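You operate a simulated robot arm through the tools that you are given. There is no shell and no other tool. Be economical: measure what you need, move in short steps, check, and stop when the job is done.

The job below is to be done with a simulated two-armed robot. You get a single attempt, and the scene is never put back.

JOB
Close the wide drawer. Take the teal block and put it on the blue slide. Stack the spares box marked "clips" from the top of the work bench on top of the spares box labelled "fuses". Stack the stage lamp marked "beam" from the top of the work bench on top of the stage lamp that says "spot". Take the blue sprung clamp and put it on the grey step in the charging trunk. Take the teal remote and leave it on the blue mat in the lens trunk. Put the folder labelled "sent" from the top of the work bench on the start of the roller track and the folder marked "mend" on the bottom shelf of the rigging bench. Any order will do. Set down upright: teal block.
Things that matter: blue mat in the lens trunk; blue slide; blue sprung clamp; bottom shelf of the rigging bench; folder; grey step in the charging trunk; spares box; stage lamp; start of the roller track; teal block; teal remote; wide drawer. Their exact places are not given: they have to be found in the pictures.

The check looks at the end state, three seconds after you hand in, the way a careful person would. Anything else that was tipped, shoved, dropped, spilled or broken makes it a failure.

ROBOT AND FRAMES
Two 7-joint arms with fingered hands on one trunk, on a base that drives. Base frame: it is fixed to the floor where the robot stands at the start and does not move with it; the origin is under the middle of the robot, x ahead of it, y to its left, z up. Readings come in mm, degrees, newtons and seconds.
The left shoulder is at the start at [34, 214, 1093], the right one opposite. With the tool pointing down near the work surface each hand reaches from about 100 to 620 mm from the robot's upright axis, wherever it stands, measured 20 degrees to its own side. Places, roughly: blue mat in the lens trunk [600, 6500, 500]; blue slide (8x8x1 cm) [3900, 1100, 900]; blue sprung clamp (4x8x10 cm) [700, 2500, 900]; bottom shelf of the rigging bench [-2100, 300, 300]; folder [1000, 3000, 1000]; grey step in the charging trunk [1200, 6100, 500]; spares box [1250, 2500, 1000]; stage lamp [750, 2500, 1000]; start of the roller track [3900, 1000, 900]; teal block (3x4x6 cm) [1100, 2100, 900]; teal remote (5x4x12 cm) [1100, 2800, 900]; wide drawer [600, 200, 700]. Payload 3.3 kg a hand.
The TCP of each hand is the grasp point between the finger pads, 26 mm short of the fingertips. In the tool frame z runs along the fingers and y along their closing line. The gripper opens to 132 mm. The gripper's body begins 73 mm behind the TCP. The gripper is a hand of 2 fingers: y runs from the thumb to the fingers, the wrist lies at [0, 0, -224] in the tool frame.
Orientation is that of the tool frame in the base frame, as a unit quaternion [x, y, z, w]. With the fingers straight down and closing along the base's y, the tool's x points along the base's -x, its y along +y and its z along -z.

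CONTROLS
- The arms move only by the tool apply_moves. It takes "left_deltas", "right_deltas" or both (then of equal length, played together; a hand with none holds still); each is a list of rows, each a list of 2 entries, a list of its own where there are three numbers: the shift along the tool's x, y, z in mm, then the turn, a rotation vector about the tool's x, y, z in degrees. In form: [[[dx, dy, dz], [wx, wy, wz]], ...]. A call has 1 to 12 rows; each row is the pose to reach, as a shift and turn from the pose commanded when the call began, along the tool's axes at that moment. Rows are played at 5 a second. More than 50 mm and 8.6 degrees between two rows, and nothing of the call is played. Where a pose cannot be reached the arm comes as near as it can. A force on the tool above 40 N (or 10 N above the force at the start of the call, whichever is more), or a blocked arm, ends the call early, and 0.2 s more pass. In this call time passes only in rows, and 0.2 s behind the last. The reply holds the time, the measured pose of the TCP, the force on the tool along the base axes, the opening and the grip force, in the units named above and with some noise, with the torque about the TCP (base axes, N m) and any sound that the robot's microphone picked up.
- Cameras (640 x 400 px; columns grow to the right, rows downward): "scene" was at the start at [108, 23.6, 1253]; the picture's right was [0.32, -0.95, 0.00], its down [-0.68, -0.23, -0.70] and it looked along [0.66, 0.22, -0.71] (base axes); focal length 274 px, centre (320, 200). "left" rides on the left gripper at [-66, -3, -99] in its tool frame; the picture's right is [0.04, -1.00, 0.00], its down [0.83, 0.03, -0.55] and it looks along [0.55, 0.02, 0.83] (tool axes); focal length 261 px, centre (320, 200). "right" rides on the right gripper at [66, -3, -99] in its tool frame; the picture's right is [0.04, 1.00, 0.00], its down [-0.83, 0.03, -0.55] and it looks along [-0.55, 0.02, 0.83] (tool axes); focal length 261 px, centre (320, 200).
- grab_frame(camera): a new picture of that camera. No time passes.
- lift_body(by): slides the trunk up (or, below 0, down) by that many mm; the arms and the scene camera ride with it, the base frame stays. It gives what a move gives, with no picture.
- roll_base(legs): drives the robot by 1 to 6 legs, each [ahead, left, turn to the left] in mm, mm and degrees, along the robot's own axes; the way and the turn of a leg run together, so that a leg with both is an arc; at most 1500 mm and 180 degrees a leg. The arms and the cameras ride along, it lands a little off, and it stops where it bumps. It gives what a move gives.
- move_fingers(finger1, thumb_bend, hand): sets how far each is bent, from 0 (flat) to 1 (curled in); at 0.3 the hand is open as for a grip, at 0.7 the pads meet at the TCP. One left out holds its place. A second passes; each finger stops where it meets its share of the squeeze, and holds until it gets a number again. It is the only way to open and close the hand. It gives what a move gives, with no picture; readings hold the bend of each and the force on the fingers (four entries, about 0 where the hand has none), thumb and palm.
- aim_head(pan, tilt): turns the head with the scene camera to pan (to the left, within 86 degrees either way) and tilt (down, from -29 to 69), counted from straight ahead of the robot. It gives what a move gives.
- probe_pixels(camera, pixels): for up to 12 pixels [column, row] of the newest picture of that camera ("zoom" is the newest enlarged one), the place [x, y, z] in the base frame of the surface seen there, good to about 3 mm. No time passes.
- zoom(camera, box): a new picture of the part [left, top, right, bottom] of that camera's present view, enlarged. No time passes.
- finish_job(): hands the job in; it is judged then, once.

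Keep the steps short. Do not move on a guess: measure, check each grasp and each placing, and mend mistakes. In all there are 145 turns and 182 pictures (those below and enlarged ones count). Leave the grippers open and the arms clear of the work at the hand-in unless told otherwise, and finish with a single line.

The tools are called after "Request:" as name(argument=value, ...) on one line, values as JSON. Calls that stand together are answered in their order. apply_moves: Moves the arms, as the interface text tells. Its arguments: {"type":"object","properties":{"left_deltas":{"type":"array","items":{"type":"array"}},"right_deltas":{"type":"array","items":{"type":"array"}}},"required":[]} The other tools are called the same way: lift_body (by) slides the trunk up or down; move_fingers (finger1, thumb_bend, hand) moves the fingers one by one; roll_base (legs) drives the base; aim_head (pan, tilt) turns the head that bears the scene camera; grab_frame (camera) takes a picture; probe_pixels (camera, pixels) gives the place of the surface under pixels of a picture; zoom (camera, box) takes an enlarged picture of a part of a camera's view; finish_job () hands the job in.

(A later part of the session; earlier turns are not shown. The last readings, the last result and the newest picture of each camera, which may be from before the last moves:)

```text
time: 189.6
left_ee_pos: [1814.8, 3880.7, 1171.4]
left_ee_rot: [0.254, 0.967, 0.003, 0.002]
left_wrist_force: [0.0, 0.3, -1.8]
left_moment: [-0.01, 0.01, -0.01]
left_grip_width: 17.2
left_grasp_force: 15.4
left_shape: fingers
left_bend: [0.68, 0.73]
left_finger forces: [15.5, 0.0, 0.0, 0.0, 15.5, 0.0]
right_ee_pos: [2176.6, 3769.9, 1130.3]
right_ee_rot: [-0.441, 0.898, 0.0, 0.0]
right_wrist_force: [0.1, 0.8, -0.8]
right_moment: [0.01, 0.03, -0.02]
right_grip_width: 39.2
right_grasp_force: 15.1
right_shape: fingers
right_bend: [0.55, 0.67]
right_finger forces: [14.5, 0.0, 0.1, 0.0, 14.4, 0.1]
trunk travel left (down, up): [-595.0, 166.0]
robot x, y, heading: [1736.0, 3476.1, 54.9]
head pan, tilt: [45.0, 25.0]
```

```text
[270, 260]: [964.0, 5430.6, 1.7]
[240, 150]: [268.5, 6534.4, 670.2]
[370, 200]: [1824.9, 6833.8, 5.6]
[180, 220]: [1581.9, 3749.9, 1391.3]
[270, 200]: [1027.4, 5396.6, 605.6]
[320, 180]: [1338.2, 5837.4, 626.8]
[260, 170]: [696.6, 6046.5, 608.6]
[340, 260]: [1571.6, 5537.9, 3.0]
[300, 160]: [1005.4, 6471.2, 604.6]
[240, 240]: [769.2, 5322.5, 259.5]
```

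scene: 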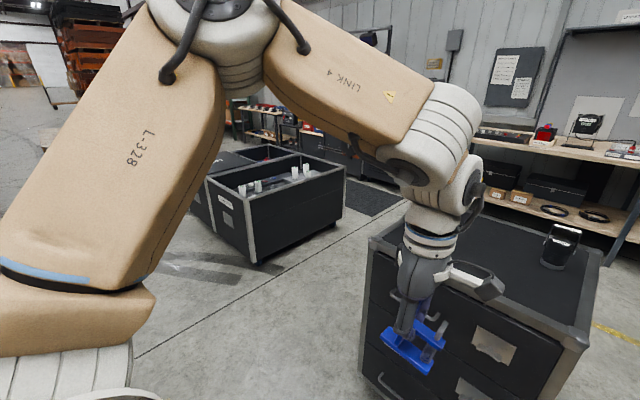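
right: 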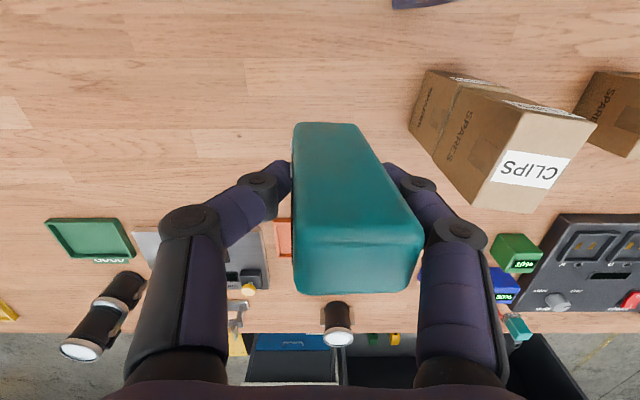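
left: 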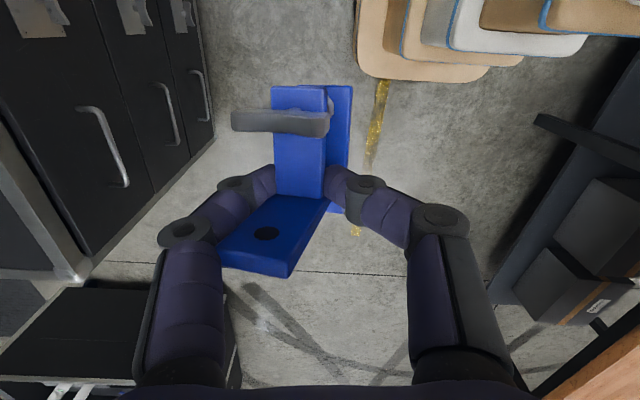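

The clamp has twisted somewhat in the grip. I look closer.

Request:
zoom(camera="scene", box=[360, 220, 500, 390])

Request:
probe_pixels(camera="left", pixels=[[224, 255], [255, 225], [285, 270], [322, 205], [268, 195], [320, 120], [345, 120], [335, 100], [290, 180], [310, 95]])

```text
2.35 times, centred on (430, 305) of scene
```

zoom: 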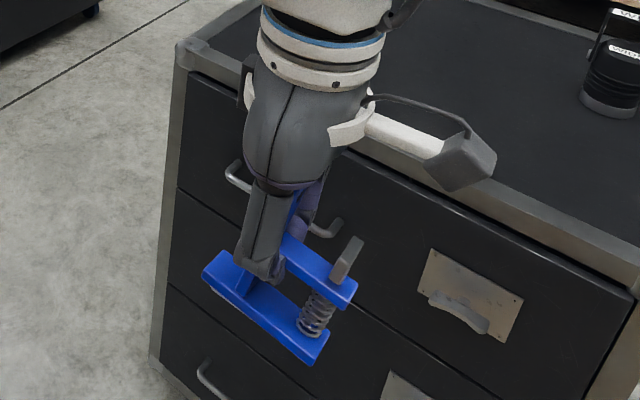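

```text
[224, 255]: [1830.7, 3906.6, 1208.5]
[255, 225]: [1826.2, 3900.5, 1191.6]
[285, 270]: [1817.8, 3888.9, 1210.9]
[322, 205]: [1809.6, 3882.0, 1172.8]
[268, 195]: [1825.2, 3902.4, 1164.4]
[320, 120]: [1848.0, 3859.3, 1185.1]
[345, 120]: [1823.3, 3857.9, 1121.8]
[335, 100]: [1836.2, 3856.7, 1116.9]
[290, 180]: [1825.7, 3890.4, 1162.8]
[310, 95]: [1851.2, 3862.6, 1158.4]
```

The clamp has yawed ~17° but is held firmly (15 N). I avoid more turns. The near trunk's corner is at (1000,5400), rims z≈610. I slide left 1150 mm, then look in.

Request:
roll_base(legs=[[0, 600, 0], [0, 600, 0]])

Request:
lift_body(by=160)

Request:
aim_head(pan=28, tilt=30)

Request:
grab_frame(camera="scene")

Request:
grab_frame(camera="left")

```text
time: 195.9
left_ee_pos: [836.1, 4574.0, 1172.2]
left_ee_rot: [0.258, 0.966, 0.003, 0.003]
left_wrist_force: [-0.8, -0.2, -1.6]
left_moment: [-0.03, 0.02, -0.03]
left_grip_width: 17.2
left_grasp_force: 15.4
left_shape: fingers
left_bend: [0.68, 0.73]
left_finger forces: [15.5, 0.1, 0.0, 0.0, 15.5, 0.1]
right_ee_pos: [1197.7, 4458.1, 1130.2]
right_ee_rot: [-0.435, 0.901, 0.0, 0.0]
right_wrist_force: [-0.8, 0.6, -1.3]
right_moment: [0.02, 0.0, 0.01]
right_grip_width: 39.3
right_grasp_force: 14.5
right_shape: fingers
right_bend: [0.55, 0.67]
right_finger forces: [14.5, 0.0, 0.0, 0.0, 14.4, 0.0]
trunk travel left (down, up): [-595.0, 166.0]
robot x, y, heading: [753.9, 4169.1, 54.5]
head pan, tilt: [45.0, 25.0]
```

```text
time: 197.8
left_ee_pos: [836.9, 4573.8, 1331.6]
left_ee_rot: [0.259, 0.966, 0.003, 0.002]
left_wrist_force: [0.1, 0.6, -2.5]
left_moment: [0.02, 0.05, -0.01]
left_grip_width: 17.2
left_grasp_force: 15.4
left_shape: fingers
left_bend: [0.68, 0.73]
left_finger forces: [15.5, 0.0, 0.0, 0.0, 15.6, 0.1]
right_ee_pos: [1197.9, 4457.5, 1289.3]
right_ee_rot: [-0.435, 0.901, 0.0, 0.0]
right_wrist_force: [0.7, -0.4, -0.9]
right_moment: [0.01, -0.02, -0.02]
right_grip_width: 39.3
right_grasp_force: 14.4
right_shape: fingers
right_bend: [0.55, 0.67]
right_finger forces: [14.5, 0.0, 0.0, 0.0, 14.3, 0.1]
trunk travel left (down, up): [-755.0, 6.0]
robot x, y, heading: [760.5, 4166.9, 54.3]
head pan, tilt: [45.0, 25.0]
```

```text
time: 198.6
left_ee_pos: [836.5, 4573.6, 1331.2]
left_ee_rot: [0.259, 0.966, 0.003, 0.003]
left_wrist_force: [0.7, 1.0, -2.8]
left_moment: [-0.01, 0.05, -0.02]
left_grip_width: 16.9
left_grasp_force: 15.7
left_shape: fingers
left_bend: [0.68, 0.73]
left_finger forces: [15.7, 0.0, 0.0, 0.0, 15.6, 0.0]
right_ee_pos: [1197.3, 4458.0, 1290.2]
right_ee_rot: [-0.434, 0.901, -0.001, 0.0]
right_wrist_force: [-0.2, -0.3, -1.3]
right_moment: [-0.02, -0.01, -0.01]
right_grip_width: 39.1
right_grasp_force: 14.5
right_shape: fingers
right_bend: [0.55, 0.67]
right_finger forces: [14.5, 0.1, 0.0, 0.1, 14.5, 0.0]
trunk travel left (down, up): [-755.0, 6.0]
robot x, y, heading: [753.5, 4168.2, 54.2]
head pan, tilt: [28.0, 30.0]
```

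```text
81 pictures are left
```

scene: 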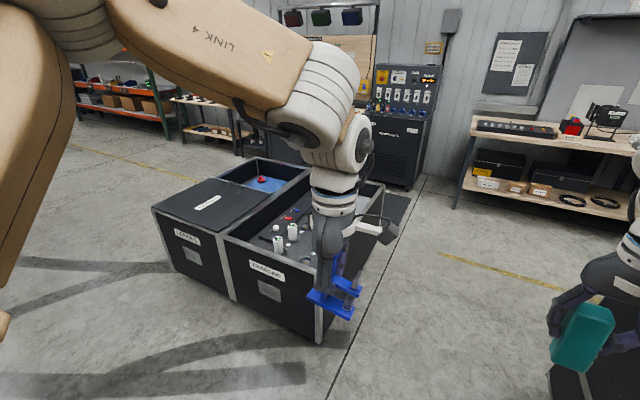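

```text
80 pictures are left
```

left: 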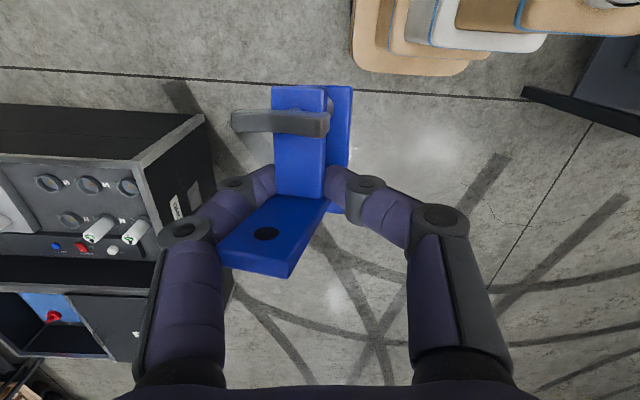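

The near trunk (charging) holds a panel with jars; the lens trunk has a closed lid in front and an open compartment behind. I drive nearer for a steeper look.

Request:
roll_base(legs=[[650, 0, 0], [0, 300, 0]])

Request:
aim_head(pan=18, tilt=42)

Request:
grab_frame(camera="scene")

```text
time: 203.8
left_ee_pos: [957.7, 5277.5, 1331.0]
left_ee_rot: [0.255, 0.967, 0.003, 0.003]
left_wrist_force: [0.7, -0.8, -2.1]
left_moment: [0.01, -0.02, 0.0]
left_grip_width: 17.0
left_grasp_force: 14.9
left_shape: fingers
left_bend: [0.68, 0.73]
left_finger forces: [15.7, 0.1, 0.0, 0.0, 15.7, 0.1]
right_ee_pos: [1319.1, 5165.9, 1290.4]
right_ee_rot: [-0.439, 0.898, 0.0, 0.0]
right_wrist_force: [-0.2, -0.2, -1.4]
right_moment: [-0.05, -0.03, -0.03]
right_grip_width: 39.3
right_grasp_force: 14.1
right_shape: fingers
right_bend: [0.55, 0.67]
right_finger forces: [14.6, 0.1, 0.1, 0.0, 14.4, 0.1]
trunk travel left (down, up): [-755.0, 6.0]
robot x, y, heading: [882.7, 4868.6, 55.0]
head pan, tilt: [28.0, 30.0]
```

```text
time: 204.6
left_ee_pos: [956.7, 5279.0, 1331.2]
left_ee_rot: [0.255, 0.967, 0.003, 0.003]
left_wrist_force: [0.8, -0.4, -3.0]
left_moment: [0.0, -0.03, -0.03]
left_grip_width: 16.8
left_grasp_force: 15.9
left_shape: fingers
left_bend: [0.68, 0.73]
left_finger forces: [15.6, 0.1, 0.1, 0.0, 15.6, 0.1]
right_ee_pos: [1319.8, 5166.7, 1291.1]
right_ee_rot: [-0.439, 0.899, 0.0, 0.0]
right_wrist_force: [-0.3, 0.5, -1.4]
right_moment: [0.02, -0.02, -0.03]
right_grip_width: 39.1
right_grasp_force: 14.0
right_shape: fingers
right_bend: [0.55, 0.67]
right_finger forces: [14.5, 0.0, 0.0, 0.0, 14.4, 0.0]
trunk travel left (down, up): [-755.0, 6.0]
robot x, y, heading: [881.4, 4873.2, 55.3]
head pan, tilt: [18.0, 42.0]
```

```text
79 pictures are left
```

scene: 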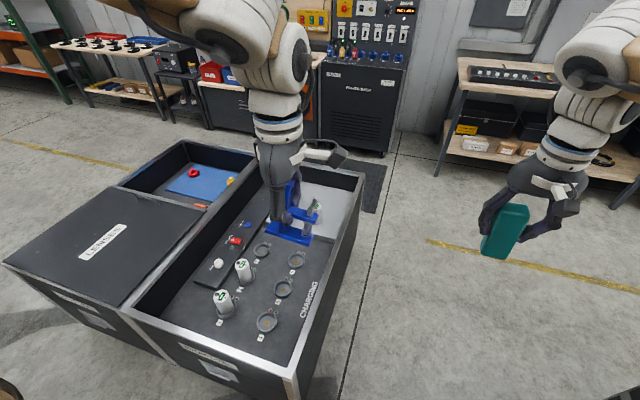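

I see the light-grey step at the far end of the charging trunk (~(320,195)) and the blue mat at (205,185) in the lens trunk. I measure them and the rims.

Request:
zoom(camera="scene", box=[110, 120, 380, 280])

Request:
probe_pixels(camera="scene", pixels=[[310, 195], [345, 190], [325, 225], [335, 215], [205, 170], [170, 188], [235, 185], [205, 203], [360, 180], [295, 370], [183, 145], [120, 190]])

```text
2.37 times, centred on (245, 200) of scene
```

zoom: 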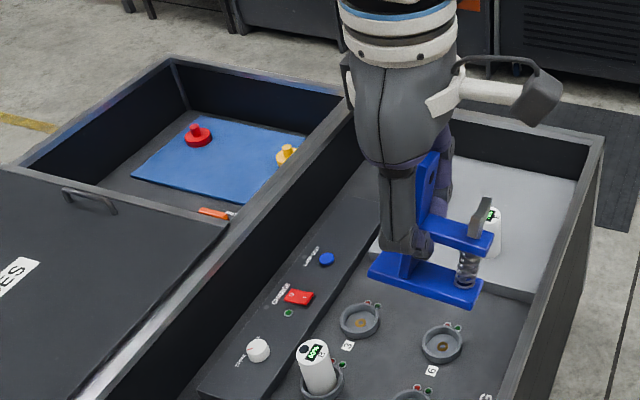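

```text
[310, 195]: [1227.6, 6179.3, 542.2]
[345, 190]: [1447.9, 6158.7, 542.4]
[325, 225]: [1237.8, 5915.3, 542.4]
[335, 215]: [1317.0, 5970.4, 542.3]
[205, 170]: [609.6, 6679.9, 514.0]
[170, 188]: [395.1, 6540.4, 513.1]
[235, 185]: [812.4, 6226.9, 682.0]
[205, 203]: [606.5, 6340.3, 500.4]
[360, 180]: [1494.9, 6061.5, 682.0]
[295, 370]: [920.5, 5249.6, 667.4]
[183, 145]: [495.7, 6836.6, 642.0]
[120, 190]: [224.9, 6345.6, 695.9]
```

The step (z 542) spans u≈2550–2830, n≈3180–3560 in bench terms; the mat (z 514) lies in the lens trunk; rims z≈682. I'll stand to the right of the charging trunk without turning and reach left over the rim.

Request:
roll_base(legs=[[0, -140, -1], [500, 0, 0], [450, 0, 0]])

Request:
aim_head(pan=65, tilt=50)

Request:
grab_frame(camera="scene")

Request:
grab_frame(camera="left")

```text
time: 210.8
left_ee_pos: [1637.3, 5967.8, 1331.2]
left_ee_rot: [0.262, 0.965, 0.003, 0.002]
left_wrist_force: [-0.2, 0.3, -2.8]
left_moment: [0.02, 0.03, 0.01]
left_grip_width: 16.8
left_grasp_force: 15.8
left_shape: fingers
left_bend: [0.68, 0.73]
left_finger forces: [15.6, 0.0, 0.0, 0.0, 15.7, 0.0]
right_ee_pos: [1999.6, 5851.7, 1288.2]
right_ee_rot: [-0.433, 0.901, 0.0, 0.0]
right_wrist_force: [0.8, 0.3, -1.7]
right_moment: [-0.01, 0.02, 0.02]
right_grip_width: 39.1
right_grasp_force: 14.4
right_shape: fingers
right_bend: [0.55, 0.67]
right_finger forces: [14.6, 0.0, 0.1, 0.0, 14.5, 0.0]
trunk travel left (down, up): [-755.0, 6.0]
robot x, y, heading: [1554.8, 5559.7, 54.3]
head pan, tilt: [18.0, 42.0]
```

```text
time: 211.9
left_ee_pos: [1637.3, 5967.2, 1331.1]
left_ee_rot: [0.261, 0.965, 0.004, 0.002]
left_wrist_force: [-0.4, -0.3, -3.1]
left_moment: [0.01, 0.0, -0.01]
left_grip_width: 16.7
left_grasp_force: 15.1
left_shape: fingers
left_bend: [0.68, 0.73]
left_finger forces: [15.7, 0.0, 0.0, 0.0, 15.6, 0.1]
right_ee_pos: [1998.9, 5851.7, 1290.3]
right_ee_rot: [-0.432, 0.902, 0.0, 0.001]
right_wrist_force: [0.6, 0.2, -0.9]
right_moment: [-0.03, -0.01, 0.01]
right_grip_width: 39.0
right_grasp_force: 14.5
right_shape: fingers
right_bend: [0.55, 0.67]
right_finger forces: [14.5, 0.1, 0.0, 0.1, 14.5, 0.1]
trunk travel left (down, up): [-755.0, 6.0]
robot x, y, heading: [1553.6, 5560.9, 54.0]
head pan, tilt: [65.0, 50.0]
```

```text
77 pictures are left
```

scene: 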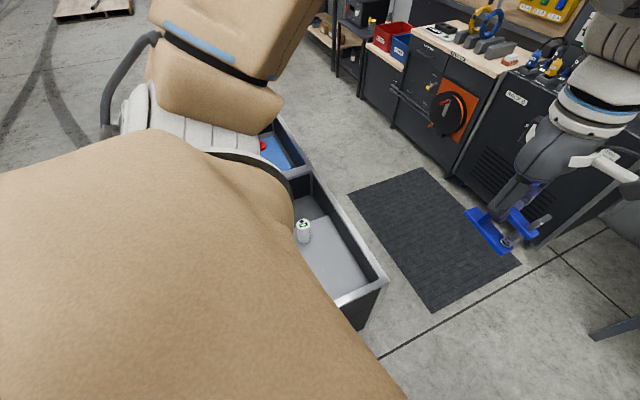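

```text
76 pictures are left
```

left: 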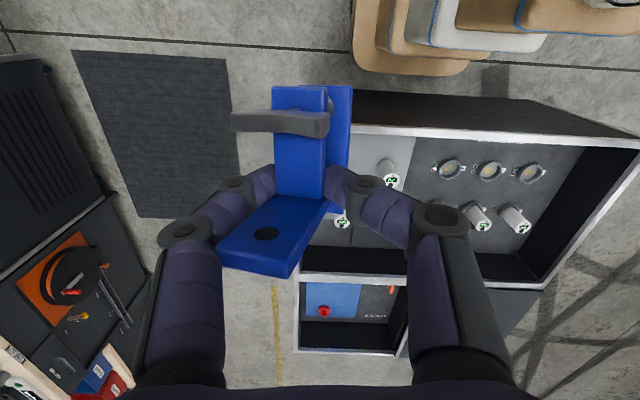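

Request:
probe_pixels(camera="scene", pixels=[[325, 255], [350, 275], [335, 290], [310, 210], [303, 232], [330, 230], [360, 300], [380, 280], [318, 185], [345, 245], [302, 242], [300, 205]])

Request:
zoom(camera="scene", box=[250, 110, 400, 340])

Request:
probe_pixels(camera="left", pixels=[[360, 145], [410, 148], [360, 180], [400, 185], [345, 235], [388, 170], [340, 215], [425, 160]])

```text
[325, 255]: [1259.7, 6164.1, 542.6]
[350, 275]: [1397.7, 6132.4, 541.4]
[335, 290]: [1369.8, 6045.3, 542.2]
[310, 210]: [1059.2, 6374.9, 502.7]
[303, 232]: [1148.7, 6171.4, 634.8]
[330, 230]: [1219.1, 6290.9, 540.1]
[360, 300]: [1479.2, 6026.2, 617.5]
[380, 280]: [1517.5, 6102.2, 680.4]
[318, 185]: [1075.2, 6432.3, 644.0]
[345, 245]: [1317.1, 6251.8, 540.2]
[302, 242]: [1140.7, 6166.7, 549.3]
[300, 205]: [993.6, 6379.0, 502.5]
```

```text
1.74 times, centred on (325, 225) of scene
```

zoom: 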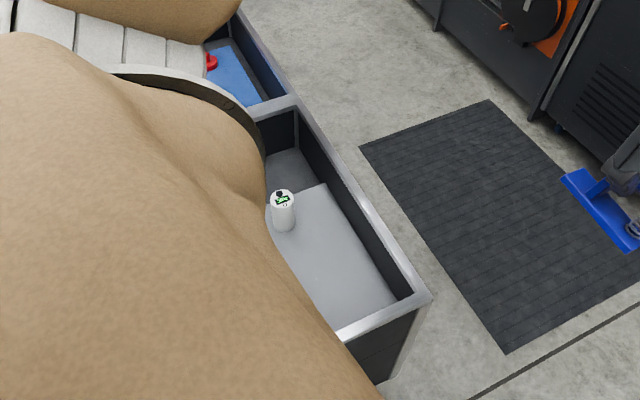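

```text
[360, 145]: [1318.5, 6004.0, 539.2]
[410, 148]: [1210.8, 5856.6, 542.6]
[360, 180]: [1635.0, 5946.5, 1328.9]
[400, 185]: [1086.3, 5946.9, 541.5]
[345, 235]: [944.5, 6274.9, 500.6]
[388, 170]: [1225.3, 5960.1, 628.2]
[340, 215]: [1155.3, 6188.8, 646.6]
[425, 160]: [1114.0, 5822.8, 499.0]
```

Two jars stand on the step at about (1148,6170) and (1225,5960); free spot for the clamp is around (1330,6113). I lower the trunk, edge 50 mm left and bring the left hand over it.

Request:
roll_base(legs=[[0, 50, 0]])

Request:
lift_body(by=-420)

Request:
apply_moves(left_deltas=[[[40, -6, 0], [0, 0, 0]], [[80, -12, 0], [0, 0, 0]], [[125, -18, 0], [0, 0, 0]], [[170, -25, 0], [0, 0, 0]], [[215, -32, 0], [0, 0, 0]], [[265, -38, 0], [0, 0, 0]], [[313, -45, 0], [0, 0, 0]]])

Request:
grab_frame(camera="scene")

Request:
grab_frame(camera="left")

```text
time: 212.8
left_ee_pos: [1597.6, 5995.9, 1331.9]
left_ee_rot: [0.262, 0.965, 0.003, 0.002]
left_wrist_force: [-0.1, -0.7, -2.1]
left_moment: [0.02, 0.01, 0.01]
left_grip_width: 16.6
left_grasp_force: 15.8
left_shape: fingers
left_bend: [0.69, 0.73]
left_finger forces: [15.7, 0.1, 0.0, 0.0, 15.6, 0.0]
right_ee_pos: [1958.9, 5880.8, 1290.1]
right_ee_rot: [-0.432, 0.902, 0.0, -0.001]
right_wrist_force: [-0.3, -0.2, -2.5]
right_moment: [-0.02, -0.02, 0.0]
right_grip_width: 39.3
right_grasp_force: 14.5
right_shape: fingers
right_bend: [0.55, 0.67]
right_finger forces: [14.6, 0.0, 0.0, 0.0, 14.4, 0.1]
trunk travel left (down, up): [-755.0, 6.0]
robot x, y, heading: [1516.0, 5592.6, 54.2]
head pan, tilt: [65.0, 50.0]
```

```text
refused: -420 is not a number from -400 to 400
```

```text
refused: row 6 steps farther than a row can; nothing moved
```

```text
74 pictures are left
```

scene: 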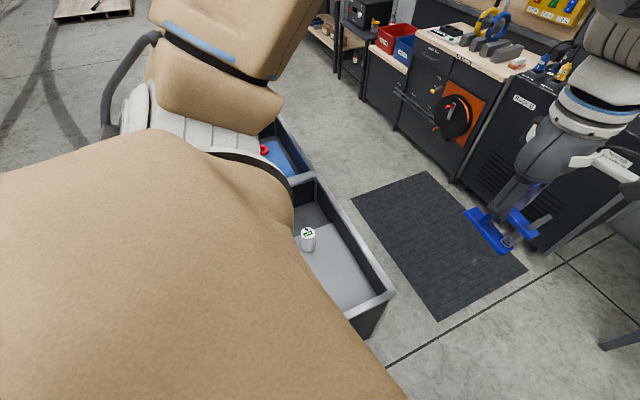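

```text
73 pictures are left
```

left: 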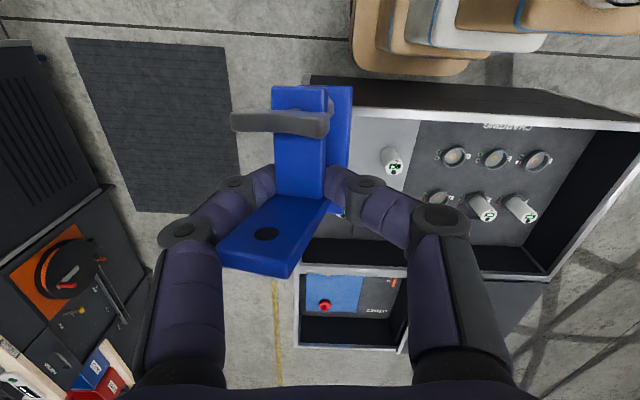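

Request:
lift_body(by=-400)

Request:
apply_moves(left_deltas=[[[40, -6, 0], [0, 0, 0]], [[80, -12, 0], [0, 0, 0]], [[120, -18, 0], [0, 0, 0]], [[160, -23, 0], [0, 0, 0]], [[200, -29, 0], [0, 0, 0]], [[240, -35, 0], [0, 0, 0]], [[280, -40, 0], [0, 0, 0]], [[313, -45, 0], [0, 0, 0]]])

Request:
grab_frame(camera="scene")

Request:
grab_frame(camera="left")

```text
time: 216.7
left_ee_pos: [1597.1, 5996.7, 930.4]
left_ee_rot: [0.261, 0.965, 0.003, 0.003]
left_wrist_force: [-0.4, -0.4, -2.5]
left_moment: [0.01, 0.0, 0.01]
left_grip_width: 16.5
left_grasp_force: 15.5
left_shape: fingers
left_bend: [0.69, 0.73]
left_finger forces: [15.5, 0.0, 0.1, 0.1, 15.5, 0.1]
right_ee_pos: [1958.9, 5880.8, 890.2]
right_ee_rot: [-0.433, 0.902, 0.001, 0.0]
right_wrist_force: [-0.9, -0.1, -1.9]
right_moment: [-0.02, 0.01, -0.02]
right_grip_width: 39.5
right_grasp_force: 13.9
right_shape: fingers
right_bend: [0.55, 0.67]
right_finger forces: [14.6, 0.0, 0.1, 0.0, 14.5, 0.0]
trunk travel left (down, up): [-355.0, 406.0]
robot x, y, heading: [1517.3, 5590.5, 53.8]
head pan, tilt: [65.0, 50.0]
```

```text
time: 218.5
left_ee_pos: [1435.1, 5971.5, 909.6]
left_ee_rot: [0.259, 0.966, 0.004, 0.002]
left_wrist_force: [0.0, -0.7, -2.5]
left_moment: [0.01, 0.02, 0.06]
left_grip_width: 16.1
left_grasp_force: 15.9
left_shape: fingers
left_bend: [0.69, 0.73]
left_finger forces: [15.7, 0.1, 0.0, 0.1, 15.7, 0.0]
left hand out of reach, approached as far as the arm can: row 2, 3, 4, 5, 6, 7, 8
right_ee_pos: [1958.2, 5880.5, 889.5]
right_ee_rot: [-0.432, 0.902, 0.001, 0.0]
right_wrist_force: [0.0, -0.4, -1.8]
right_moment: [-0.01, -0.05, -0.04]
right_grip_width: 39.5
right_grasp_force: 14.8
right_shape: fingers
right_bend: [0.55, 0.67]
right_finger forces: [14.5, 0.0, 0.1, 0.0, 14.5, 0.0]
trunk travel left (down, up): [-355.0, 406.0]
robot x, y, heading: [1512.9, 5593.1, 54.3]
head pan, tilt: [65.0, 50.0]
```

```text
72 pictures are left
```

scene: 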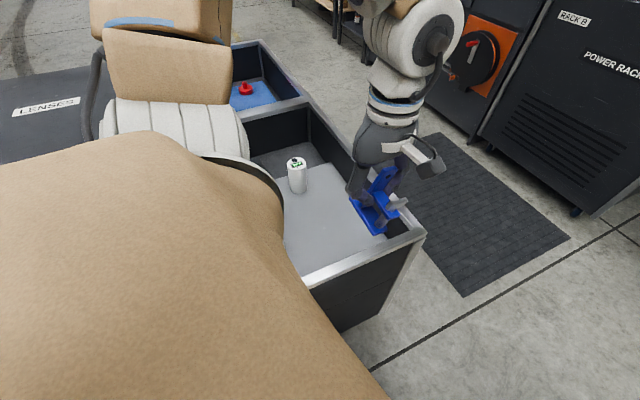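

```text
71 pictures are left
```

left: 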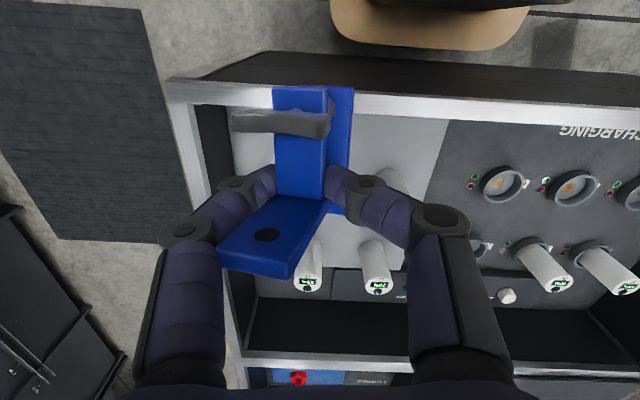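

The sideways reach is limited by the wrist yaw. I rotate the hand 60° counter-clockwise while moving to the spot.

Request:
apply_moves(left_deltas=[[[0, 0, 0], [0, 0, -7.5]], [[10, 5, 0], [0, 0, -15]], [[30, 10, 0], [0, 0, -22.5]], [[50, 15, 0], [0, 0, -30]], [[80, 22, 0], [0, 0, -37.5]], [[110, 30, 0], [0, 0, -45]], [[140, 37, 0], [0, 0, -52.5]], [[164, 43, 0], [0, 0, -60]]])

Request:
grab_frame(camera="scene")

Request:
grab_frame(camera="left")

```text
time: 220.3
left_ee_pos: [1334.7, 6092.3, 900.9]
left_ee_rot: [-0.258, 0.966, 0.002, 0.003]
left_wrist_force: [0.2, -0.4, -1.9]
left_moment: [-0.02, 0.01, 0.01]
left_grip_width: 15.9
left_grasp_force: 14.8
left_shape: fingers
left_bend: [0.69, 0.73]
left_finger forces: [15.4, 0.1, 0.1, 0.1, 15.5, 0.0]
left hand out of reach, approached as far as the arm can: row 7, 8
right_ee_pos: [1958.3, 5880.7, 889.6]
right_ee_rot: [-0.433, 0.902, 0.0, 0.0]
right_wrist_force: [-0.3, 0.3, -0.1]
right_moment: [0.01, 0.02, 0.0]
right_grip_width: 39.3
right_grasp_force: 14.5
right_shape: fingers
right_bend: [0.55, 0.67]
right_finger forces: [14.6, 0.1, 0.0, 0.1, 14.6, 0.1]
trunk travel left (down, up): [-355.0, 406.0]
robot x, y, heading: [1518.1, 5590.1, 54.0]
head pan, tilt: [65.0, 50.0]
```

```text
70 pictures are left
```

scene: 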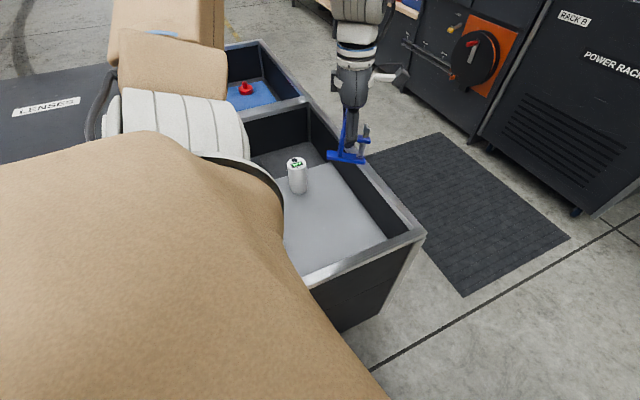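

```text
69 pictures are left
```

left: 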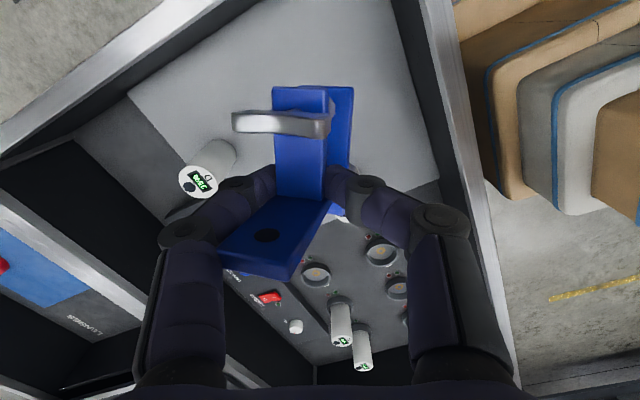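

The clamp is above the free part of the step. Rather than stretch the arm, I'd lower the whole trunk; first I check the arm's lowest parts over the trunk.

Request:
probe_pixels(camera="scene", pixels=[[170, 80], [165, 115], [100, 75], [180, 20], [215, 85], [120, 130], [240, 140], [260, 200], [285, 260], [110, 45]])

Request:
probe_pixels(camera="left", pixels=[[300, 200], [345, 150], [340, 200], [345, 100], [240, 120], [275, 265], [230, 255], [325, 40], [210, 160], [150, 120]])

```text
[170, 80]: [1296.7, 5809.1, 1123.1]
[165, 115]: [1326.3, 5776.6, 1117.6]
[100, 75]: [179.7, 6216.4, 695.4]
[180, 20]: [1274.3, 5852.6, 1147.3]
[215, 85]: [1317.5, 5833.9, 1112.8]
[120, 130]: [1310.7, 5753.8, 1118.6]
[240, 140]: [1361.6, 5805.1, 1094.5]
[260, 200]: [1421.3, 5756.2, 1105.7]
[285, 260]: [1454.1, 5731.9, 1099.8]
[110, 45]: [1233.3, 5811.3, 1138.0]
```

```text
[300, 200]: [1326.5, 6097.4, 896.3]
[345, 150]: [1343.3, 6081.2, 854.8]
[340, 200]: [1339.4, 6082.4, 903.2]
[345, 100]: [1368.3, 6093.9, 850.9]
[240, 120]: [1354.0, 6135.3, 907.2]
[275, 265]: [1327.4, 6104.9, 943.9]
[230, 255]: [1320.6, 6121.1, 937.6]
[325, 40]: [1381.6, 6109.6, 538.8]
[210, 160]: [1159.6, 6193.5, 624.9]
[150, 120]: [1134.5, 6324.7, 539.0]
```

Arm underside is ~980, rim 682: I lower the trunk only 180 and the hand the rest.

Request:
lift_body(by=-180)

Request:
apply_moves(left_deltas=[[[0, 0, 40], [0, 0, 0]], [[0, 0, 75], [0, 0, 0]], [[0, 0, 95], [0, 0, 0]]])

Request:
grab_frame(camera="left")

Request:
grab_frame(camera="scene")

```text
time: 222.3
left_ee_pos: [1336.2, 6094.5, 683.7]
left_ee_rot: [-0.255, 0.965, -0.042, -0.051]
left_wrist_force: [-0.2, -0.5, -1.8]
left_moment: [-0.04, 0.01, 0.0]
left_grip_width: 16.2
left_grasp_force: 15.2
left_shape: fingers
left_bend: [0.69, 0.73]
left_finger forces: [15.4, 0.0, 0.1, 0.0, 15.2, 0.1]
right_ee_pos: [1958.5, 5881.0, 710.8]
right_ee_rot: [-0.433, 0.901, -0.001, 0.001]
right_wrist_force: [0.5, -0.6, -0.4]
right_moment: [0.01, -0.04, 0.0]
right_grip_width: 39.2
right_grasp_force: 14.5
right_shape: fingers
right_bend: [0.55, 0.67]
right_finger forces: [14.5, 0.0, 0.1, 0.0, 14.5, 0.1]
trunk travel left (down, up): [-175.0, 586.0]
robot x, y, heading: [1514.6, 5590.3, 54.1]
head pan, tilt: [65.0, 50.0]
```

```text
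time: 223.1
left_ee_pos: [1328.0, 6085.0, 589.4]
left_ee_rot: [-0.256, 0.964, -0.043, -0.052]
left_wrist_force: [0.1, -0.1, -2.6]
left_moment: [0.0, 0.0, 0.03]
left_grip_width: 0.0
left_grasp_force: 0.0
left_shape: fingers
left_bend: [0.73, 0.76]
left_finger forces: [0.1, 0.0, 0.0, 0.0, 0.1, 0.0]
right_ee_pos: [1958.7, 5881.3, 709.4]
right_ee_rot: [-0.433, 0.902, 0.001, 0.0]
right_wrist_force: [0.1, -0.1, -1.3]
right_moment: [-0.05, 0.02, 0.02]
right_grip_width: 39.4
right_grasp_force: 14.5
right_shape: fingers
right_bend: [0.55, 0.67]
right_finger forces: [14.6, 0.0, 0.0, 0.0, 14.6, 0.1]
trunk travel left (down, up): [-175.0, 586.0]
robot x, y, heading: [1516.2, 5588.3, 54.0]
head pan, tilt: [65.0, 50.0]
```

```text
68 pictures are left
```

left: 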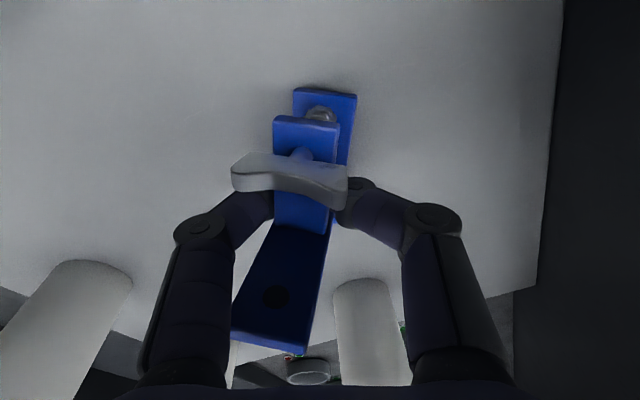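

```text
67 pictures are left
```

scene: 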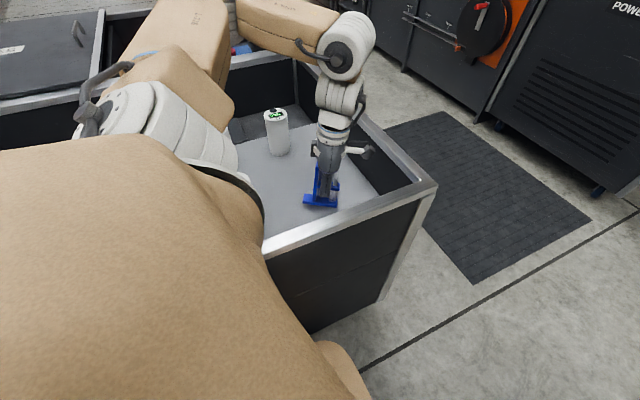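

The clamp has touched down on the step and the pads have slipped past its upright; it appears to stand. I open the fingers and look before rising.

Request:
move_fingers(hand="left", finger1=0.35, thumb_bend=0.35)

Request:
grab_frame(camera="left")

Request:
zoom(camera="scene", box=[250, 90, 410, 230])

```text
time: 224.1
left_ee_pos: [1328.6, 6082.8, 589.5]
left_ee_rot: [-0.256, 0.964, -0.043, -0.052]
left_wrist_force: [-0.7, -0.3, -0.3]
left_moment: [0.01, 0.0, 0.02]
left_grip_width: 116.6
left_grasp_force: 0.1
left_shape: fingers
left_bend: [0.35, 0.35]
left_finger forces: [0.0, 0.0, 0.0, 0.0, 0.0, 0.0]
right_ee_pos: [1958.0, 5880.6, 710.1]
right_ee_rot: [-0.433, 0.901, 0.001, 0.0]
right_wrist_force: [0.2, -0.1, -1.6]
right_moment: [-0.04, 0.0, -0.02]
right_grip_width: 39.1
right_grasp_force: 14.3
right_shape: fingers
right_bend: [0.55, 0.67]
right_finger forces: [14.7, 0.1, 0.1, 0.0, 14.5, 0.0]
trunk travel left (down, up): [-175.0, 586.0]
robot x, y, heading: [1516.1, 5593.9, 53.8]
head pan, tilt: [65.0, 50.0]
```

```text
66 pictures are left
```

left: 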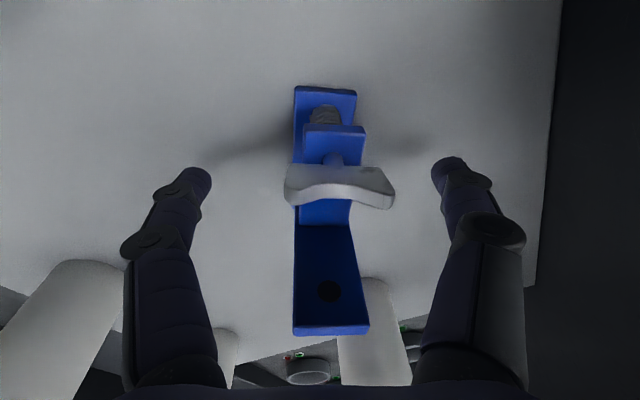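

```text
2.86 times, centred on (330, 160) of scene
```

zoom: 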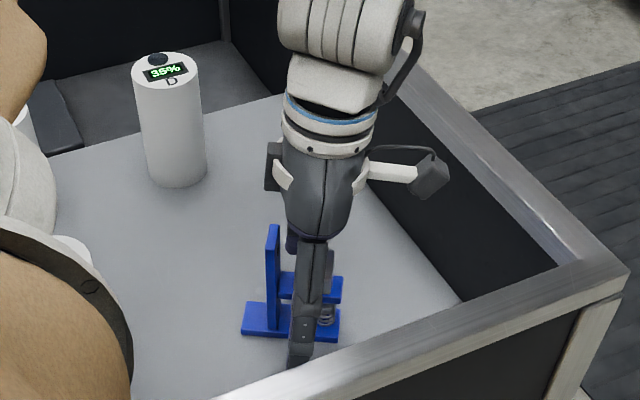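

The clamp stands flat on the step. I rise straight with open fingers, then lift the trunk and bring the arm back in front of me.

Request:
apply_moves(left_deltas=[[[0, 0, -40], [0, 0, 0]], [[0, 0, -85], [0, 0, 0]], [[0, 0, -130], [0, 0, 0]]])

Request:
lift_body(by=250)

Request:
grab_frame(camera="left")

Request:
apply_moves(left_deltas=[[[-25, 0, 0], [1, -0.5, 7]], [[-55, -5, 0], [2, -1, 14]], [[-90, -10, 0], [3, -1.5, 21]], [[-125, -20, 0], [4, -2, 28]], [[-160, -30, 0], [4.5, -2.5, 35]], [[-190, -40, 0], [5, -3, 42]]])

Request:
grab_frame(camera="scene")

```text
time: 224.9
left_ee_pos: [1349.1, 6096.6, 714.8]
left_ee_rot: [-0.258, 0.964, -0.044, -0.052]
left_wrist_force: [0.0, -0.3, 0.7]
left_moment: [-0.01, 0.03, 0.0]
left_grip_width: 116.7
left_grasp_force: 0.1
left_shape: fingers
left_bend: [0.35, 0.35]
left_finger forces: [0.0, 0.1, 0.1, 0.0, 0.0, 0.1]
left hand out of reach, approached as far as the arm can: row 3
right_ee_pos: [1958.3, 5880.9, 710.2]
right_ee_rot: [-0.433, 0.901, -0.001, 0.0]
right_wrist_force: [0.1, 0.4, -0.6]
right_moment: [0.02, -0.01, 0.0]
right_grip_width: 39.3
right_grasp_force: 14.6
right_shape: fingers
right_bend: [0.55, 0.67]
right_finger forces: [14.7, 0.0, 0.0, 0.0, 14.5, 0.0]
trunk travel left (down, up): [-175.0, 586.0]
robot x, y, heading: [1513.8, 5591.5, 54.3]
head pan, tilt: [65.0, 50.0]
```

```text
time: 227.4
left_ee_pos: [1349.3, 6097.1, 964.0]
left_ee_rot: [-0.256, 0.964, -0.043, -0.051]
left_wrist_force: [0.8, -0.4, 0.4]
left_moment: [0.01, -0.01, -0.02]
left_grip_width: 116.6
left_grasp_force: 0.1
left_shape: fingers
left_bend: [0.35, 0.35]
left_finger forces: [0.0, 0.0, 0.0, 0.1, 0.0, 0.0]
right_ee_pos: [1958.6, 5880.2, 959.4]
right_ee_rot: [-0.433, 0.902, 0.0, 0.0]
right_wrist_force: [0.1, 0.4, -1.4]
right_moment: [-0.01, 0.0, 0.03]
right_grip_width: 39.6
right_grasp_force: 14.8
right_shape: fingers
right_bend: [0.55, 0.67]
right_finger forces: [14.6, 0.1, 0.0, 0.0, 14.5, 0.0]
trunk travel left (down, up): [-425.0, 336.0]
robot x, y, heading: [1513.0, 5589.0, 53.9]
head pan, tilt: [65.0, 50.0]
```

```text
64 pictures are left
```

left: 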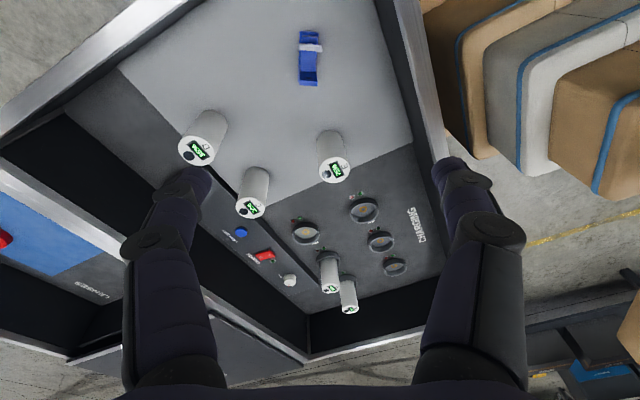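

```text
time: 228.8
left_ee_pos: [1565.1, 6066.0, 929.6]
left_ee_rot: [0.101, 0.991, -0.091, 0.004]
left_wrist_force: [0.6, 0.4, 0.4]
left_moment: [0.02, -0.01, 0.0]
left_grip_width: 116.7
left_grasp_force: 0.1
left_shape: fingers
left_bend: [0.35, 0.35]
left_finger forces: [0.0, 0.0, 0.1, 0.0, 0.1, 0.0]
left hand out of reach, approached as far as the arm can: row 2, 3, 4, 5, 6
right_ee_pos: [1959.1, 5880.6, 959.0]
right_ee_rot: [-0.432, 0.902, 0.001, 0.0]
right_wrist_force: [0.2, 0.1, -2.0]
right_moment: [-0.01, 0.01, 0.0]
right_grip_width: 39.2
right_grasp_force: 14.9
right_shape: fingers
right_bend: [0.55, 0.67]
right_finger forces: [14.6, 0.0, 0.0, 0.0, 14.5, 0.1]
trunk travel left (down, up): [-425.0, 336.0]
robot x, y, heading: [1515.8, 5588.9, 54.1]
head pan, tilt: [65.0, 50.0]
```

```text
63 pictures are left
```

scene: 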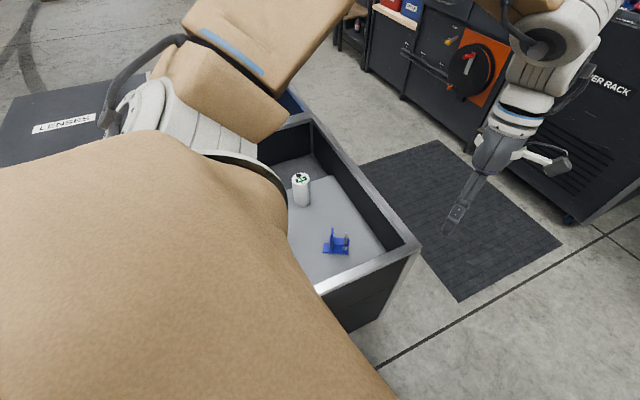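

The clamp is placed. I straighten the left hand, then drive back, left past the trunks' front, and look up along the lens trunk's left side.

Request:
apply_moves(left_deltas=[[[0, 0, -20], [-5.1, 1, 0]], [[0, 0, -40], [-10.2, 2.1, 0]]])

Request:
roll_base(legs=[[-1150, 0, 0], [0, 1000, 0], [0, 850, 0]])

Request:
lift_body(by=200)

Request:
aim_head(pan=-15, tilt=35)

Request:
grab_frame(camera="scene")

```text
time: 229.4
left_ee_pos: [1564.7, 6072.2, 972.0]
left_ee_rot: [0.104, 0.995, -0.002, -0.006]
left_wrist_force: [0.5, 0.3, 0.5]
left_moment: [-0.01, -0.02, 0.0]
left_grip_width: 116.6
left_grasp_force: 0.1
left_shape: fingers
left_bend: [0.35, 0.35]
left_finger forces: [0.1, 0.1, 0.0, 0.0, 0.1, 0.0]
right_ee_pos: [1958.7, 5880.1, 959.7]
right_ee_rot: [-0.433, 0.901, 0.0, 0.001]
right_wrist_force: [-0.1, 1.1, -1.7]
right_moment: [-0.02, 0.01, -0.01]
right_grip_width: 39.1
right_grasp_force: 14.4
right_shape: fingers
right_bend: [0.55, 0.67]
right_finger forces: [14.6, 0.1, 0.0, 0.0, 14.5, 0.0]
trunk travel left (down, up): [-425.0, 336.0]
robot x, y, heading: [1518.0, 5591.1, 54.1]
head pan, tilt: [65.0, 50.0]
```

```text
time: 244.2
left_ee_pos: [-635.1, 6213.9, 971.7]
left_ee_rot: [0.089, 0.996, -0.003, -0.006]
left_wrist_force: [-1.1, 1.1, 0.2]
left_moment: [-0.03, 0.0, 0.03]
left_grip_width: 116.8
left_grasp_force: 0.0
left_shape: fingers
left_bend: [0.35, 0.35]
left_finger forces: [0.0, 0.0, 0.0, 0.0, 0.0, 0.0]
right_ee_pos: [-235.6, 6032.2, 960.9]
right_ee_rot: [-0.446, 0.895, 0.0, 0.0]
right_wrist_force: [0.2, 0.0, -1.3]
right_moment: [0.05, 0.0, -0.02]
right_grip_width: 39.2
right_grasp_force: 14.4
right_shape: fingers
right_bend: [0.55, 0.67]
right_finger forces: [14.6, 0.0, 0.1, 0.0, 14.5, 0.1]
trunk travel left (down, up): [-425.0, 336.0]
robot x, y, heading: [-665.7, 5731.5, 55.8]
head pan, tilt: [65.0, 50.0]
```

```text
time: 246.3
left_ee_pos: [-633.5, 6212.1, 1170.9]
left_ee_rot: [0.09, 0.996, -0.003, -0.006]
left_wrist_force: [0.0, -0.3, -0.2]
left_moment: [-0.01, -0.02, -0.01]
left_grip_width: 116.7
left_grasp_force: 0.0
left_shape: fingers
left_bend: [0.35, 0.35]
left_finger forces: [0.0, 0.0, 0.0, 0.0, 0.1, 0.0]
right_ee_pos: [-235.0, 6031.8, 1158.5]
right_ee_rot: [-0.446, 0.895, 0.0, 0.0]
right_wrist_force: [-0.3, 0.2, -1.2]
right_moment: [0.02, -0.03, 0.0]
right_grip_width: 39.3
right_grasp_force: 14.4
right_shape: fingers
right_bend: [0.55, 0.67]
right_finger forces: [14.6, 0.1, 0.0, 0.0, 14.5, 0.1]
trunk travel left (down, up): [-625.0, 136.0]
robot x, y, heading: [-669.5, 5729.3, 55.6]
head pan, tilt: [65.0, 50.0]
```

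```text
time: 247.9
left_ee_pos: [-635.5, 6213.0, 1171.5]
left_ee_rot: [0.09, 0.996, -0.002, -0.005]
left_wrist_force: [-0.1, 0.2, 0.0]
left_moment: [0.0, 0.03, 0.03]
left_grip_width: 116.9
left_grasp_force: 0.1
left_shape: fingers
left_bend: [0.35, 0.35]
left_finger forces: [0.0, 0.0, 0.1, 0.0, 0.0, 0.0]
right_ee_pos: [-236.5, 6032.2, 1159.5]
right_ee_rot: [-0.446, 0.895, 0.0, 0.0]
right_wrist_force: [-0.1, 0.2, -0.9]
right_moment: [-0.02, -0.02, 0.04]
right_grip_width: 39.1
right_grasp_force: 14.2
right_shape: fingers
right_bend: [0.55, 0.67]
right_finger forces: [14.6, 0.0, 0.0, 0.0, 14.6, 0.0]
trunk travel left (down, up): [-625.0, 136.0]
robot x, y, heading: [-669.4, 5730.8, 56.0]
head pan, tilt: [-15.0, 35.0]
```

```text
62 pictures are left
```

scene: 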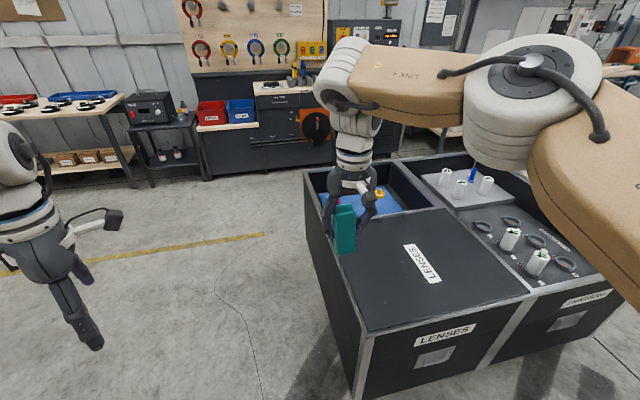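

Left side is clear. I square up and go ahead 1220 mm along the lens trunk's left side, then look into it.

Request:
roll_base(legs=[[0, -40, -1.7], [1200, 0, 0]])

Request:
aim_head(pan=-60, tilt=50)

Request:
grab_frame(camera="scene")

Request:
grab_frame(camera="right")

```text
time: 251.1
left_ee_pos: [-366.3, 6475.1, 1171.4]
left_ee_rot: [0.115, 0.993, -0.003, -0.01]
left_wrist_force: [0.9, 0.2, -0.4]
left_moment: [-0.02, 0.12, 0.0]
left_grip_width: 116.9
left_grasp_force: 0.0
left_shape: fingers
left_bend: [0.35, 0.35]
left_finger forces: [0.0, 0.1, 0.0, 0.1, 0.1, 0.0]
right_ee_pos: [23.4, 6274.5, 1155.8]
right_ee_rot: [-0.423, 0.906, 0.002, -0.004]
right_wrist_force: [1.6, 0.0, -2.2]
right_moment: [-0.01, 0.1, 0.04]
right_grip_width: 39.4
right_grasp_force: 14.6
right_shape: fingers
right_bend: [0.55, 0.67]
right_finger forces: [14.5, 0.0, 0.0, 0.0, 14.5, 0.1]
trunk travel left (down, up): [-625.0, 136.0]
robot x, y, heading: [-432.7, 5998.5, 52.8]
head pan, tilt: [-15.0, 35.0]
stopped in leg 2: the robot was blocked; the commanded pose is now the measured one
```

```text
time: 252.2
left_ee_pos: [-377.3, 6477.5, 1171.8]
left_ee_rot: [0.115, 0.993, -0.003, -0.005]
left_wrist_force: [-0.6, -0.2, 0.2]
left_moment: [0.01, -0.04, 0.0]
left_grip_width: 116.6
left_grasp_force: 0.0
left_shape: fingers
left_bend: [0.35, 0.35]
left_finger forces: [0.0, 0.0, 0.0, 0.1, 0.0, 0.1]
right_ee_pos: [10.8, 6276.0, 1159.3]
right_ee_rot: [-0.423, 0.906, -0.001, 0.0]
right_wrist_force: [0.6, -0.3, -1.0]
right_moment: [-0.04, -0.02, 0.01]
right_grip_width: 39.3
right_grasp_force: 13.9
right_shape: fingers
right_bend: [0.55, 0.67]
right_finger forces: [14.7, 0.0, 0.1, 0.1, 14.4, 0.1]
trunk travel left (down, up): [-625.0, 136.0]
robot x, y, heading: [-436.8, 5994.8, 53.0]
head pan, tilt: [-60.0, 50.0]
```

```text
61 pictures are left
```

scene: 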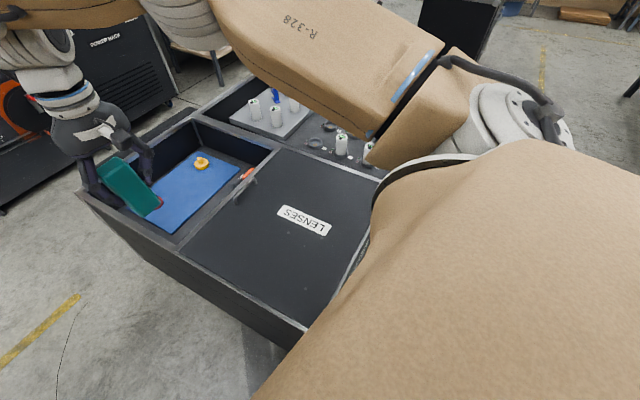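

```text
60 pictures are left
```

right: 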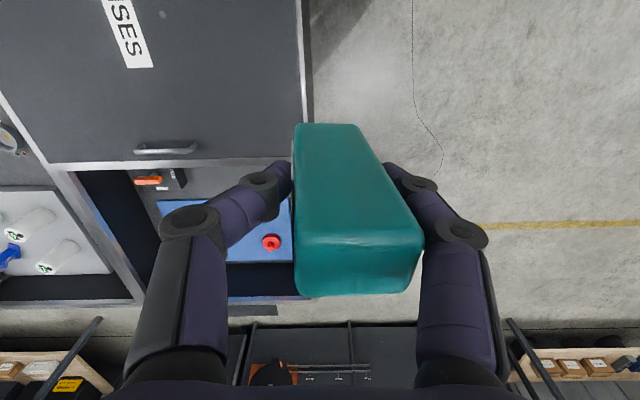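

The base was blocked, most likely by the trunk's left corner. I measure the trunk's left edge.

Request:
probe_pixels(camera="scene", pixels=[[100, 205], [150, 240], [250, 300], [300, 335], [160, 210], [235, 180], [200, 155], [200, 163], [157, 190], [190, 115], [205, 195], [175, 185]])

```text
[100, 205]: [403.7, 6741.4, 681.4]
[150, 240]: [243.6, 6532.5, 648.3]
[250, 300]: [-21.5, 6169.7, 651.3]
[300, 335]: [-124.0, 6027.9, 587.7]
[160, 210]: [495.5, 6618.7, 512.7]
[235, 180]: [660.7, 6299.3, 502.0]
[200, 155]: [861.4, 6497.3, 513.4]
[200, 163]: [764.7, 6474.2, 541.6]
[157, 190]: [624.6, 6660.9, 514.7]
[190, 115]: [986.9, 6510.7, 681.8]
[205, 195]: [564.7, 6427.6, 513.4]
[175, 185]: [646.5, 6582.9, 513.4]
```

The trunk's left face is at u≈3815; my base needs u≥4080. I back off, go wider, drive up beside the mat and turn right to face it.

Request:
roll_base(legs=[[-60, 0, 1.2], [0, 130, 0], [1180, 0, 0]])

Request:
aim_head(pan=0, tilt=35)

Request:
grab_frame(camera="scene")

Request:
probe_pixels(camera="scene", pixels=[[320, 100], [320, 150], [320, 200], [200, 150], [440, 150], [500, 250], [150, 200]])

```text
time: 259.6
left_ee_pos: [170.3, 7468.4, 1171.7]
left_ee_rot: [0.101, 0.995, -0.004, -0.006]
left_wrist_force: [0.6, -0.7, 0.2]
left_moment: [0.01, -0.03, 0.01]
left_grip_width: 116.6
left_grasp_force: 0.1
left_shape: fingers
left_bend: [0.35, 0.35]
left_finger forces: [0.0, 0.0, 0.1, 0.0, 0.0, 0.0]
right_ee_pos: [563.8, 7278.6, 1159.3]
right_ee_rot: [-0.436, 0.9, 0.0, 0.001]
right_wrist_force: [-0.3, -0.3, -1.0]
right_moment: [-0.02, 0.01, -0.04]
right_grip_width: 39.3
right_grasp_force: 14.8
right_shape: fingers
right_bend: [0.55, 0.67]
right_finger forces: [14.5, 0.0, 0.0, 0.0, 14.5, 0.0]
trunk travel left (down, up): [-625.0, 136.0]
robot x, y, heading: [123.6, 6985.0, 54.5]
head pan, tilt: [-60.0, 50.0]
```

```text
time: 260.9
left_ee_pos: [168.5, 7469.0, 1172.8]
left_ee_rot: [0.101, 0.995, -0.003, -0.007]
left_wrist_force: [1.1, -0.5, -0.4]
left_moment: [-0.03, 0.0, 0.01]
left_grip_width: 116.6
left_grasp_force: 0.0
left_shape: fingers
left_bend: [0.35, 0.35]
left_finger forces: [0.0, 0.1, 0.0, 0.0, 0.0, 0.0]
right_ee_pos: [563.8, 7279.1, 1158.3]
right_ee_rot: [-0.436, 0.9, 0.0, 0.0]
right_wrist_force: [0.4, 0.7, -1.9]
right_moment: [0.01, -0.01, 0.0]
right_grip_width: 39.2
right_grasp_force: 14.7
right_shape: fingers
right_bend: [0.55, 0.67]
right_finger forces: [14.5, 0.1, 0.0, 0.0, 14.5, 0.0]
trunk travel left (down, up): [-625.0, 136.0]
robot x, y, heading: [122.7, 6987.5, 54.5]
head pan, tilt: [0.0, 35.0]
```

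```text
59 pictures are left
```

scene: 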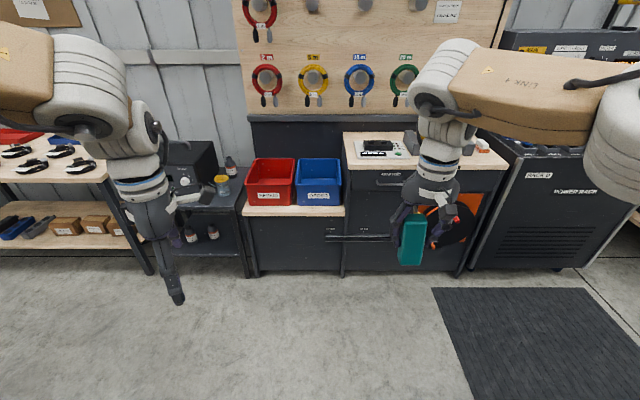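

```text
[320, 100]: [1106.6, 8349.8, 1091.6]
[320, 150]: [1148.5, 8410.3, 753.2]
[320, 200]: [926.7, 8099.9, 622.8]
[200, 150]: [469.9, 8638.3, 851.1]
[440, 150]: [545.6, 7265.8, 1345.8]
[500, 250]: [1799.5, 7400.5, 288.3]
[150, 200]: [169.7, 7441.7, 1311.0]
```

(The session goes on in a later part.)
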